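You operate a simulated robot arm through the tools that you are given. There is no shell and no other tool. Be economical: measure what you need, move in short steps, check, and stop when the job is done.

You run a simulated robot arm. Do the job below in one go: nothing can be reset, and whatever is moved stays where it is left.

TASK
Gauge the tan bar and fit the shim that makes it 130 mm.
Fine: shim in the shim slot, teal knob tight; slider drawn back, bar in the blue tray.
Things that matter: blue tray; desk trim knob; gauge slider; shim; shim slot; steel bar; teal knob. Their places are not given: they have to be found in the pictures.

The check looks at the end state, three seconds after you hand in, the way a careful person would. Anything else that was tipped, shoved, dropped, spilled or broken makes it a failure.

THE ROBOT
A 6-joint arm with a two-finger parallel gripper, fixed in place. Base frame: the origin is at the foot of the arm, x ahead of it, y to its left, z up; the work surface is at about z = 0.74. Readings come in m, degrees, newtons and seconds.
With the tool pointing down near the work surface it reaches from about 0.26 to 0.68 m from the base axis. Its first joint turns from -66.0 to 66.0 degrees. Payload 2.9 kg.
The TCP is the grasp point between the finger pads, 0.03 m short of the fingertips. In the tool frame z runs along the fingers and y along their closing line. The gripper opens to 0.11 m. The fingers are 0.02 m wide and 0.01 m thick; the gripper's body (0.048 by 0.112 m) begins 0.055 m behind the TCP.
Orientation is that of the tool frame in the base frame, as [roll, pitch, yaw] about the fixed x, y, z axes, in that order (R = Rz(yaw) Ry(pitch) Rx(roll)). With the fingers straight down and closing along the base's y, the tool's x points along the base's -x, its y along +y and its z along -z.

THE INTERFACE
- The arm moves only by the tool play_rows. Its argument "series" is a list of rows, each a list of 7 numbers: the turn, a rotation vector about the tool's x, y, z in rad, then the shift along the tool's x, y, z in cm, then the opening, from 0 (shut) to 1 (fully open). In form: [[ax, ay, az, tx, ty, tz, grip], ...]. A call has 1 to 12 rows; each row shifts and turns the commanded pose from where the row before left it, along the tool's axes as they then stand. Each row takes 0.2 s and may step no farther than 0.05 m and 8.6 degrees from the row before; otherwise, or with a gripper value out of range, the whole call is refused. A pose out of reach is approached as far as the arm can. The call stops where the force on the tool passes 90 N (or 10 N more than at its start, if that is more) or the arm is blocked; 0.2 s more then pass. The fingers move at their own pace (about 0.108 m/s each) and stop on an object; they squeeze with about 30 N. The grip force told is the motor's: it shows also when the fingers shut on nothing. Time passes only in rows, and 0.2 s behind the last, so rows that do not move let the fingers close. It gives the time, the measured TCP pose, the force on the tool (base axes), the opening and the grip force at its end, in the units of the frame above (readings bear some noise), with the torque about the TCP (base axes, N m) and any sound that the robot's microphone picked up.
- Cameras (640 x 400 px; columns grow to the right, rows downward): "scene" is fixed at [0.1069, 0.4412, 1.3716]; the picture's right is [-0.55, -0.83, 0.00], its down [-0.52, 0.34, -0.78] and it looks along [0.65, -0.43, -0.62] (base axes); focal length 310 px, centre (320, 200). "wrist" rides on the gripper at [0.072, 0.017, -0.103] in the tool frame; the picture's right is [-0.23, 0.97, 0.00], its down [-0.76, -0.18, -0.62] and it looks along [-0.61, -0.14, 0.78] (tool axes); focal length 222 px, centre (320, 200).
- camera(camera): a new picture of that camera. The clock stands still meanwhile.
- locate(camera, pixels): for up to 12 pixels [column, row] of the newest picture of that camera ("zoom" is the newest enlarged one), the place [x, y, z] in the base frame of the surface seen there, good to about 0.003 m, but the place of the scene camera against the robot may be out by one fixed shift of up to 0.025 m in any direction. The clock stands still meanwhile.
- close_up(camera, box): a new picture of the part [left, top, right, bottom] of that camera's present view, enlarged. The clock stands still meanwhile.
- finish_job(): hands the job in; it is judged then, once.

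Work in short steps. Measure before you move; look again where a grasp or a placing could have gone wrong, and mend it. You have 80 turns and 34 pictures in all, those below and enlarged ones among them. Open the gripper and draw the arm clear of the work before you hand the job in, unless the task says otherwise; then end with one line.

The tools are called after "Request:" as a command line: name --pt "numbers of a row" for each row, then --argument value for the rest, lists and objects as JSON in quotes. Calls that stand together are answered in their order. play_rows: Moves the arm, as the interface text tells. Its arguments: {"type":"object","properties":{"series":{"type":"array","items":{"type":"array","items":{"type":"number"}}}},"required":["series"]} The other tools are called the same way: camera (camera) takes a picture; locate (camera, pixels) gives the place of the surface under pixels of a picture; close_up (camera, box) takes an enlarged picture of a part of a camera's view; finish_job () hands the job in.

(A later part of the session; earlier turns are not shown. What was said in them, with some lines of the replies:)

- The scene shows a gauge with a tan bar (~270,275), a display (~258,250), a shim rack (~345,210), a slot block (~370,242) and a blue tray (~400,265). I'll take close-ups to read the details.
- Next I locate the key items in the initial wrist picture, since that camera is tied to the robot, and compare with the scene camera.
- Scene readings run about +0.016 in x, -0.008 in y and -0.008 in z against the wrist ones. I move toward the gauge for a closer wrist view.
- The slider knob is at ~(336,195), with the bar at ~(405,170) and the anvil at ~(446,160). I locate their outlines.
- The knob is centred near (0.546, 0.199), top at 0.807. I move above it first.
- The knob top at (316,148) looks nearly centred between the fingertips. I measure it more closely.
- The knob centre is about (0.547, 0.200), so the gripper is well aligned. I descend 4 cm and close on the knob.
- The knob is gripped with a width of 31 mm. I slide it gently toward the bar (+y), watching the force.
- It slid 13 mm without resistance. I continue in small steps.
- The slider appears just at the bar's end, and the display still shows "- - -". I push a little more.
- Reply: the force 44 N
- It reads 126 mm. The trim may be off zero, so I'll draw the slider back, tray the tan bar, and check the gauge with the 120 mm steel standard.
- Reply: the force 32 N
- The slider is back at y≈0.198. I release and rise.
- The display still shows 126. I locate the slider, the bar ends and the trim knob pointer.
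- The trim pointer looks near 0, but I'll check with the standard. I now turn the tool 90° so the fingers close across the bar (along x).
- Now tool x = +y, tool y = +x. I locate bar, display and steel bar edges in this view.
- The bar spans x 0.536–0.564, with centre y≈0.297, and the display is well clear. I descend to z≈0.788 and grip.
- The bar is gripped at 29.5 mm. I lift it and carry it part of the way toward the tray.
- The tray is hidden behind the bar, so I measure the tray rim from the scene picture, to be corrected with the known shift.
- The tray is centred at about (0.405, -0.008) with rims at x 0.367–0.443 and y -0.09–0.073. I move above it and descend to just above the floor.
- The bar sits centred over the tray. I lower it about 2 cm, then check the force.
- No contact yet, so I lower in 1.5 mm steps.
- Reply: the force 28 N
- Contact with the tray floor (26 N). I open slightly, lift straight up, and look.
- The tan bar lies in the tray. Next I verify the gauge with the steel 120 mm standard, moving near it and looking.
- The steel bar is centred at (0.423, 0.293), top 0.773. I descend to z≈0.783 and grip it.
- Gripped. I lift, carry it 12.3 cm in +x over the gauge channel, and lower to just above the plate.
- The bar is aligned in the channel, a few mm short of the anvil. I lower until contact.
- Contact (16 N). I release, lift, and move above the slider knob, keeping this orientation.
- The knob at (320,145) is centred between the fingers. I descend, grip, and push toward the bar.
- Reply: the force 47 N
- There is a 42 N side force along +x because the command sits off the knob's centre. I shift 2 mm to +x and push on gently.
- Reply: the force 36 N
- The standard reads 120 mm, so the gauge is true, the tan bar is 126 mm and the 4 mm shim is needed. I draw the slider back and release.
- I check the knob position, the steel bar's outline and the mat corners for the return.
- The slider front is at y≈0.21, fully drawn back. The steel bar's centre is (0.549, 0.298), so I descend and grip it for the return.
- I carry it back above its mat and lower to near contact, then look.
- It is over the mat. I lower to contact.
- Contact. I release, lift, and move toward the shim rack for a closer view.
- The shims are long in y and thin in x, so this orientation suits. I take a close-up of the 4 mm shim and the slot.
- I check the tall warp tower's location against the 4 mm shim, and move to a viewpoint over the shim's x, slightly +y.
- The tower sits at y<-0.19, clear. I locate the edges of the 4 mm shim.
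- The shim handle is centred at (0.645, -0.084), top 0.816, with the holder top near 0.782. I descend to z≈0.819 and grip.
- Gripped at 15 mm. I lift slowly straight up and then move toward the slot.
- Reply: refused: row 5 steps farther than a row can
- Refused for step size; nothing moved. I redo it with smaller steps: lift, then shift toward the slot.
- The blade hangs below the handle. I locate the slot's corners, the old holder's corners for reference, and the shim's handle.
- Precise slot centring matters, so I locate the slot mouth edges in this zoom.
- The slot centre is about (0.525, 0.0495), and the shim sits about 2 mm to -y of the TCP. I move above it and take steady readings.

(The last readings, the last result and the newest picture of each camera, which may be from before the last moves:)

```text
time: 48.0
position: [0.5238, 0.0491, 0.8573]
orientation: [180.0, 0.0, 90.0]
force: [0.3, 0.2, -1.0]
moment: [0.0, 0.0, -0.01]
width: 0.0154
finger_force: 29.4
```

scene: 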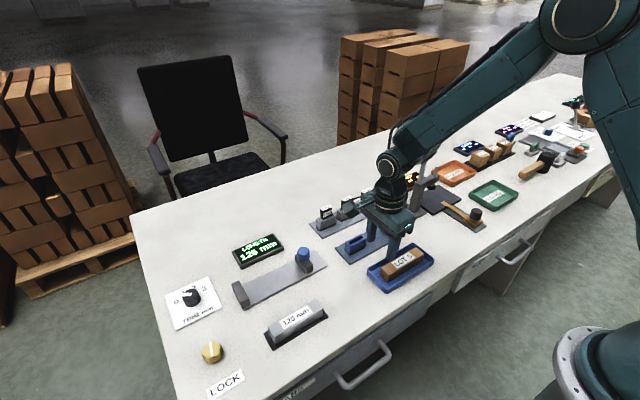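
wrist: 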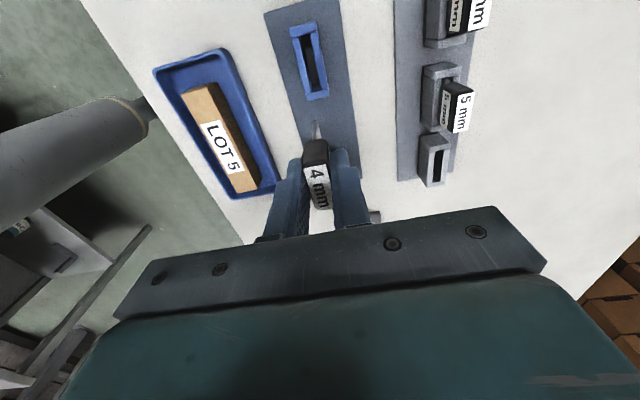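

The TCP is at (0.524, 0.049), so I shift +0.1 cm in x and +0.25 cm in y, then check alignment with a close-up.

Request:
play_rows --pt "0 0 0 0.25 0.08 0 0" --pt "0 0 0 0 0 0 0"

Request:
close_up --camera "wrist" --box '[250, 80, 390, 240]'

```text
time: 48.6
position: [0.5252, 0.0534, 0.8576]
orientation: [180.0, 0.0, 90.1]
force: [0.5, 1.4, -0.3]
moment: [-0.01, 0.0, 0.0]
width: 0.0149
finger_force: 30.4
```

```text
2.50 times, centred on (320, 160) of wrist
```

zoom: 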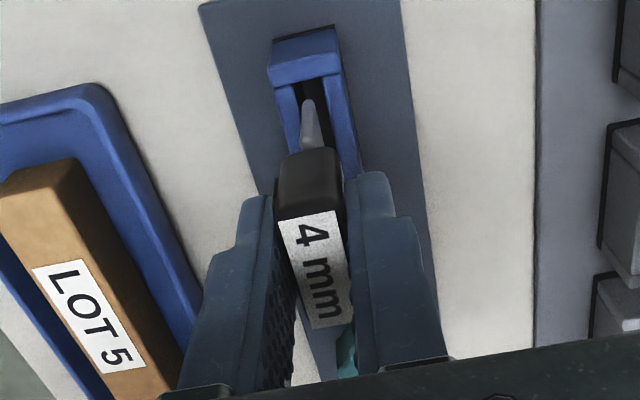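

The blade tip (zoom ~307,105) points into the slot mouth. I locate both to verify.

Request:
locate --camera "zoom" --pixels '[[308, 104], [309, 120], [312, 140], [306, 65], [286, 105], [336, 95], [295, 140], [350, 135], [310, 165], [320, 325]]'

```text
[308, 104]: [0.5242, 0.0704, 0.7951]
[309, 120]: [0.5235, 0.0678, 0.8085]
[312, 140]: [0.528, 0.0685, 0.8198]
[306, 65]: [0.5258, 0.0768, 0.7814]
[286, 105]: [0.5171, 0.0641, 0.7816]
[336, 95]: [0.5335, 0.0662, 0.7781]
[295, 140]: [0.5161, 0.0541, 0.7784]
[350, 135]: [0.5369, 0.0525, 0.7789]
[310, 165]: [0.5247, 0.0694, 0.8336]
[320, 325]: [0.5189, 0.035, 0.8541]
```

The blade spans y≈0.035–0.069 against slot interior y≈0.029–0.072. I shift 1.5 mm in -y and 0.7 mm in +x, then lower gently into the slot.

Request:
play_rows --pt "0 0 0 -0.15 0.07 0 0" --pt "0 0 0 0 0 0.5 0" --pt "0 0 0 0 0 0.5 0" --pt "0 0 0 0 0 0.4 0" --pt "0 0 0 0 0 0 0"

```text
time: 49.8
position: [0.5262, 0.0508, 0.8426]
orientation: [179.9, -0.1, 90.1]
force: [-0.4, 0.3, -1.6]
moment: [0.0, 0.03, 0.01]
width: 0.0153
finger_force: 29.5
```

No force yet; I continue down.

Request:
play_rows --pt "0 0 0 0 0 0.5 0" --pt "0 0 0 0 0 0.5 0" --pt "0 0 0 0 0 0.4 0" --pt "0 0 0 0 0 0.3 0" --pt "0 0 0 0 0 0 0"

```text
time: 51.0
position: [0.5254, 0.0525, 0.8261]
orientation: [-180.0, 0.0, 89.9]
force: [0.0, 0.2, -1.0]
moment: [-0.03, 0.01, -0.02]
width: 0.0153
finger_force: 30.1
```

Request:
play_rows --pt "0 0 0 0 0 0.3 0" --pt "0 0 0 0 0 0.2 0" --pt "0 0 0 0 0 0.15 0" --pt "0 0 0 0 0 0.15 0" --pt "0 0 0 0 0 0 0"

```text
time: 52.2
position: [0.5251, 0.0513, 0.8191]
orientation: [179.9, 0.1, 90.0]
force: [-1.4, -1.2, 7.6]
moment: [-0.1, 0.11, -0.03]
width: 0.0152
finger_force: 30.1
```

Seated at z=0.819, the same height as in its holder, with light contact. I release, lift straight up, and move above the teal knob.

Request:
play_rows --pt "0 0 0 0 0 0 0.3" --pt "0 0 0 0 0 0 0.35" --pt "0 0 0 0 0 -3 0.4" --pt "0 0 0 0 0 -4 0.45" --pt "0 0 0 -4 0 0 0.5" --pt "0 0 0 -4 0 0 0.5" --pt "0 0 0 -2.5 0 0 0.5" --pt "0 0 0 0 0 0 0.5"

Request:
camera --camera "wrist"

```text
time: 54.0
position: [0.5265, -0.0538, 0.8861]
orientation: [-180.0, 0.0, 90.0]
force: [0.3, 0.0, 0.3]
moment: [-0.05, -0.01, 0.0]
width: 0.0548
finger_force: 0.0
```

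```text
4 pictures are left
```

wrist: 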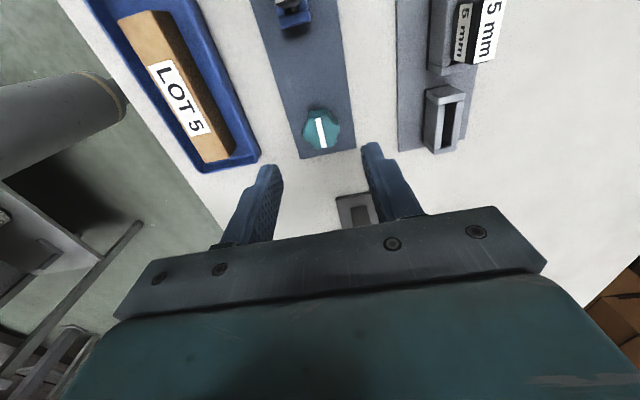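

The knob is at (321,130). I locate its rim.

Request:
locate --camera "wrist" --pixels '[[319, 118], [323, 147], [321, 131], [306, 133], [337, 130], [321, 140], [335, 120]]'

```text
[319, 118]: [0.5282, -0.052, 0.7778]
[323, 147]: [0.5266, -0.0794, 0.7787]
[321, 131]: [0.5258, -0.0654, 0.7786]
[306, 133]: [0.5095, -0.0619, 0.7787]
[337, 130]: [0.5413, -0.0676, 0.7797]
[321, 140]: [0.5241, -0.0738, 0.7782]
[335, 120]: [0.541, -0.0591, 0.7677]
```

The knob centre is (0.526, -0.065), about 30 mm across. I centre over it and turn the tool back 90°, to leave room for clockwise turning.

Request:
play_rows --pt "0 0 -0.1428 -1.1 0 0 0.5" --pt "0 0 -0.1428 0 0 0 0.5" --pt "0 0 -0.1428 0 0 0 0.5" --pt "0 0 -0.1428 0 0 0 0.5" --pt "0 0 -0.1428 0 0 0 0.5" --pt "0 0 -0.1428 0 0 0 0.5" --pt "0 0 -0.1428 0 0 0 0.5" --pt "0 0 -0.1428 0 0 0 0.5" --pt "0 0 -0.1428 0 0 0 0.5" --pt "0 0 -0.1428 0 0 0 0.5" --pt "0 0 -0.1428 0 0 0 0.5" --pt "0 0 0 0 0 0 0.5"

Request:
play_rows --pt "0 0 0 0 0 0 0.5"

```text
time: 56.6
position: [0.528, -0.0649, 0.8886]
orientation: [-180.0, 0.0, -179.9]
force: [0.2, -1.1, 0.3]
moment: [0.02, -0.01, 0.0]
width: 0.0549
finger_force: 0.1
```

```text
time: 57.0
position: [0.5264, -0.0654, 0.8876]
orientation: [180.0, 0.1, -179.9]
force: [0.1, -0.8, 0.3]
moment: [0.0, 0.0, 0.02]
width: 0.0553
finger_force: 0.0
```

Centred at (0.527, -0.065). I descend to z≈0.790 and close on the knob.

Request:
play_rows --pt "0 0 0 0 0 4 0.5" --pt "0 0 0 0 0 4 0.5" --pt "0 0 0 0 0 1.8 0.5" --pt "0 0 0 0 0 0 0.5" --pt "0 0 0 0 0 0 0.2" --pt "0 0 0 0 0 0 0.1" --pt "0 0 0 0 0 0 0.1"

```text
time: 58.6
position: [0.5244, -0.0638, 0.7902]
orientation: [-180.0, 0.0, 180.0]
force: [1.0, -5.6, -8.8]
moment: [0.38, -0.33, -0.02]
width: 0.0377
finger_force: 44.8
```

Gripped at 38 mm. I turn clockwise (+z tool) in small steps, watching the torque and any sound.

Request:
play_rows --pt "0 0 0.12 0 0 0 0.1" --pt "0 0 0.12 0 0 0 0.1" --pt "0 0 0.12 0 0 0 0.1" --pt "0 0 0.12 0 0 0 0.1" --pt "0 0 0 0 0 0 0.1"

```text
time: 59.8
position: [0.5237, -0.0632, 0.7902]
orientation: [-179.9, -0.4, 152.4]
force: [-21.2, 0.9, 2.2]
moment: [0.48, 0.41, -0.02]
width: 0.0374
finger_force: 45.1
```

It turned 28° freely. I correct the small x offset and continue turning.

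Request:
play_rows --pt "0 0 0.12 0.15 -0.08 0 0.1" --pt "0 0 0.12 0 0 0 0.1" --pt "0 0 0.12 0 0 0 0.1" --pt "0 0 0.12 0 0 0 0.1" --pt "0 0 0.12 0 0 0 0.1" --pt "0 0 0 0 0 0 0.1"

```text
time: 61.2
position: [0.5247, -0.0638, 0.7899]
orientation: [-180.0, -0.1, 118.0]
force: [-12.5, 7.8, 2.4]
moment: [0.78, 0.14, -0.02]
width: 0.0374
finger_force: 44.8
```

Turned 62°, torque still low. I continue.

Request:
play_rows --pt "0 0 0.12 0 0 0 0.1" --pt "0 0 0.12 0 0 0 0.1" --pt "0 0 0.12 0 0 0 0.1" --pt "0 0 0.12 0 0 0 0.1" --pt "0 0 0.12 0 0 0 0.1" --pt "0 0 0 0 0 0 0.1"

Request:
close_up --camera "scene" --box '[320, 190, 440, 290]'

```text
time: 62.6
position: [0.5248, -0.0636, 0.7905]
orientation: [179.9, -0.1, 83.6]
force: [-2.1, 13.4, 8.4]
moment: [0.16, 0.3, -0.01]
width: 0.0376
finger_force: 44.6
```

```text
4.00 times, centred on (380, 240) of scene
```

zoom: 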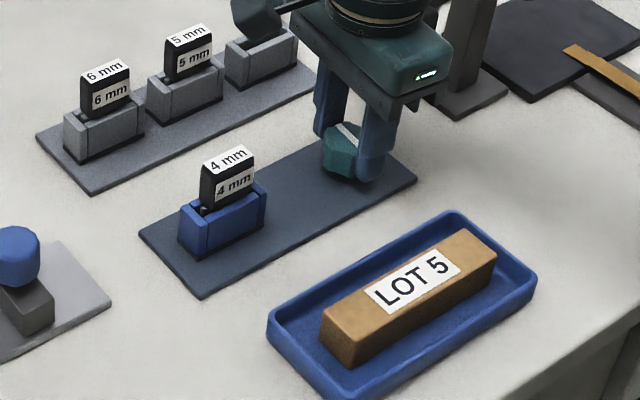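

The shim sits properly and the knob's marker has turned with the gripper. No stop yet, so I continue clockwise.

Request:
play_rows --pt "0 0 0.12 0 0 0 0.1" --pt "0 0 0.12 0 0 0 0.1" --pt "0 0 0.12 0 0 0 0.1" --pt "0 0 0.12 0 0 0 0.1" --pt "0 0 0.12 0 0 0 0.1" --pt "0 0 0.12 0 0 0 0.1" --pt "0 0 0 0 0 0 0.1"

```text
time: 64.2
position: [0.5244, -0.0643, 0.7893]
orientation: [179.9, 0.1, 42.3]
force: [9.6, -4.6, -5.0]
moment: [0.11, 0.18, 0.47]
width: 0.0373
finger_force: 44.8
```

Torque is rising (0.47 N m). I continue a bit.

Request:
play_rows --pt "0 0 0.1 0 0 0 0.1" --pt "0 0 0.1 0 0 0 0.1" --pt "0 0 0 0 0 0 0.1"

```text
time: 65.0
position: [0.5252, -0.0655, 0.7895]
orientation: [179.9, -0.1, 30.9]
force: [15.6, -11.0, -9.3]
moment: [-0.06, -0.4, 1.17]
width: 0.0369
finger_force: 45.3
```

Torque is now 1.17 N m. I give a little more to see whether it stops or clicks.

Request:
play_rows --pt "0 0 0.1 0 0 0 0.1" --pt "0 0 0.1 0 0 0 0.1" --pt "0 0 0 0 0 0 0.1"

```text
time: 65.8
position: [0.5245, -0.0647, 0.7897]
orientation: [179.9, 0.0, 19.3]
force: [12.3, -15.5, -4.2]
moment: [-0.05, -0.02, 0.72]
width: 0.0376
finger_force: 44.7
```

Torque fell to 0.72, so the fingers may have slipped over a stopped knob. I check the marker against the finger line.

Request:
close_up --camera "scene" --box '[350, 195, 430, 255]'

```text
6.67 times, centred on (390, 225) of scene
```

zoom: 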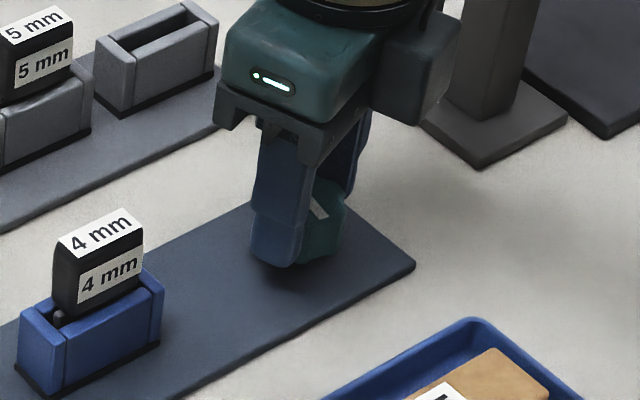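

The marker (zoom ~318,208) is no longer parallel to the finger line, so the knob stopped and the fingers slipped. I locate points on the marker for its angle.

Request:
locate --camera "zoom" --pixels '[[315, 203], [320, 210], [326, 216], [345, 200], [312, 198]]'

```text
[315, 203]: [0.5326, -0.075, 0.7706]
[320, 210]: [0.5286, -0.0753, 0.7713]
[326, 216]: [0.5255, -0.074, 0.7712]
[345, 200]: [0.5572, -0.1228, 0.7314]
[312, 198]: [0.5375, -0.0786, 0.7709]
```

The marker now lies about along x (≈90° turn), which suggests a stop. To be sure, I open, turn back about 65°, regrip and turn clockwise again to feel the torque.

Request:
play_rows --pt "0 0 0 0 0 0 0.5" --pt "0 0 0 0 0 0 0.5" --pt "0 0 -0.145 0 0 0 0.5" --pt "0 0 -0.145 0 0 0 0.5" --pt "0 0 -0.145 0 0 0 0.5" --pt "0 0 -0.145 0 0 0 0.5" --pt "0 0 -0.145 0 0 0 0.5" --pt "0 0 -0.145 0 0 0 0.5" --pt "0 0 -0.145 0 0 0 0.5" --pt "0 0 0 0 0 0 0.2" --pt "0 0 0 0 0 0 0.1" --pt "0 0 0 0 0 0 0.1"

Request:
play_rows --pt "0 0 0.1 0 0 0 0.1" --pt "0 0 0 0 0 0 0.1"

Request:
play_rows --pt "0 0 0.1 0 0 0 0.1" --pt "0 0 0 0 0 0 0.1"

Request:
play_rows --pt "0 0 0.1 0 0 0 0.1" --pt "0 0 0 0 0 0 0.1"

```text
time: 68.4
position: [0.5248, -0.064, 0.7897]
orientation: [179.8, 0.0, 77.7]
force: [15.7, -5.7, -10.4]
moment: [-0.09, -0.06, -0.01]
width: 0.0377
finger_force: 45.0
```

```text
time: 69.0
position: [0.5253, -0.0632, 0.7904]
orientation: [179.9, -0.1, 71.9]
force: [19.5, 1.4, -12.2]
moment: [0.01, 0.09, 0.54]
width: 0.0372
finger_force: 45.3
```

```text
time: 69.6
position: [0.524, -0.0653, 0.7894]
orientation: [179.9, -0.1, 66.2]
force: [18.0, 2.1, -11.5]
moment: [0.12, -0.37, 0.2]
width: 0.0367
finger_force: 45.2
```

```text
time: 70.2
position: [0.5248, -0.0648, 0.7911]
orientation: [180.0, 0.0, 60.4]
force: [14.1, -2.5, -3.7]
moment: [-0.06, -0.29, 1.17]
width: 0.0369
finger_force: 44.7
```

Torque rises at once to 1.17 N m, so the knob is at its stop and tight. I release, lift clear and take a final scene look.

Request:
play_rows --pt "0 0 0 0 0 0 0.5" --pt "0 0 0 0 0 0 0.5" --pt "0 0 0 0 0 -4 0.5" --pt "0 0 0 0 0 -4.5 0.5" --pt "0 0 0 0 0 -4.5 0.5" --pt "0 0 0 0 0 -4.5 0.5" --pt "0 0 0 0 -4 0 0.5" --pt "0 0 0 0 -4 0 0.5" --pt "0 0 0 0 -4 0 0.5" --pt "0 0 0 0 -4 0 0.5" --pt "0 0 0 0 0 0 0.5"

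Request:
camera --camera "scene"

```text
time: 72.6
position: [0.3853, 0.0126, 0.9663]
orientation: [180.0, 0.0, 60.5]
force: [-0.6, 0.3, -0.8]
moment: [0.0, -0.01, 0.0]
width: 0.0551
finger_force: 0.1
```

```text
1 pictures are left
```

scene: 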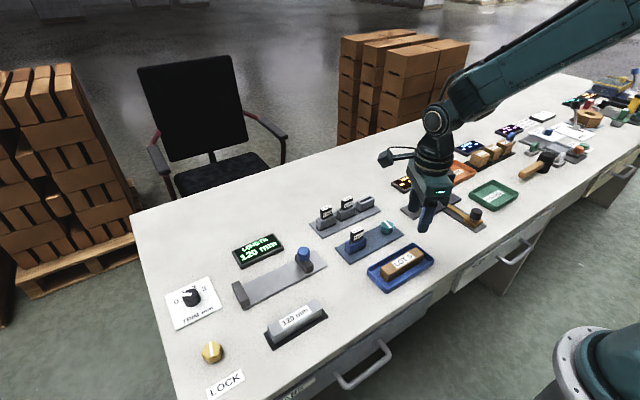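

Bar in tray, shim in slot, slider back and steel bar on its mat. The arm hides the warp tower, so I move left/back and use the last picture to confirm it is untouched.

Request:
play_rows --pt "0 0 0 4 0 -2 0.5" --pt "0 0 0 4 0 -2 0.5" --pt "0 0 0 4 0 -2 0.5" --pt "0 0 0 4 0 0 0.5" --pt "0 0 0 0 0 0 0.5"

Request:
close_up --camera "scene" --box '[220, 120, 520, 320]'

```text
time: 73.8
position: [0.4668, 0.1525, 1.0261]
orientation: [-179.9, 0.0, 60.3]
force: [0.4, -1.1, 0.3]
moment: [0.02, 0.03, 0.0]
width: 0.0551
finger_force: 0.0
```

```text
2.00 times, centred on (370, 220) of scene
```

zoom: 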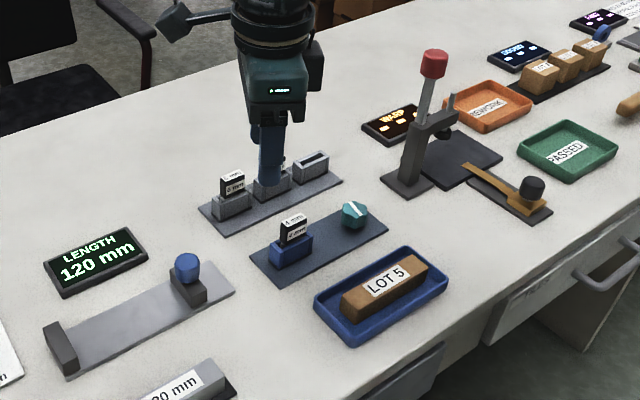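

The tower is untouched, everything is in its place, and the arm is clear with the gripper open. I hand in.

Request:
finish_job

```text
The job is handed in.
```

The tan bar gauged 126 mm, and the gauge read the 120 mm steel bar correctly. I fitted the 4 mm shim in the slot and tightened the teal knob to its stop. The slider is drawn back, the tan bar is in the blue tray, and the steel bar is back on its mat.
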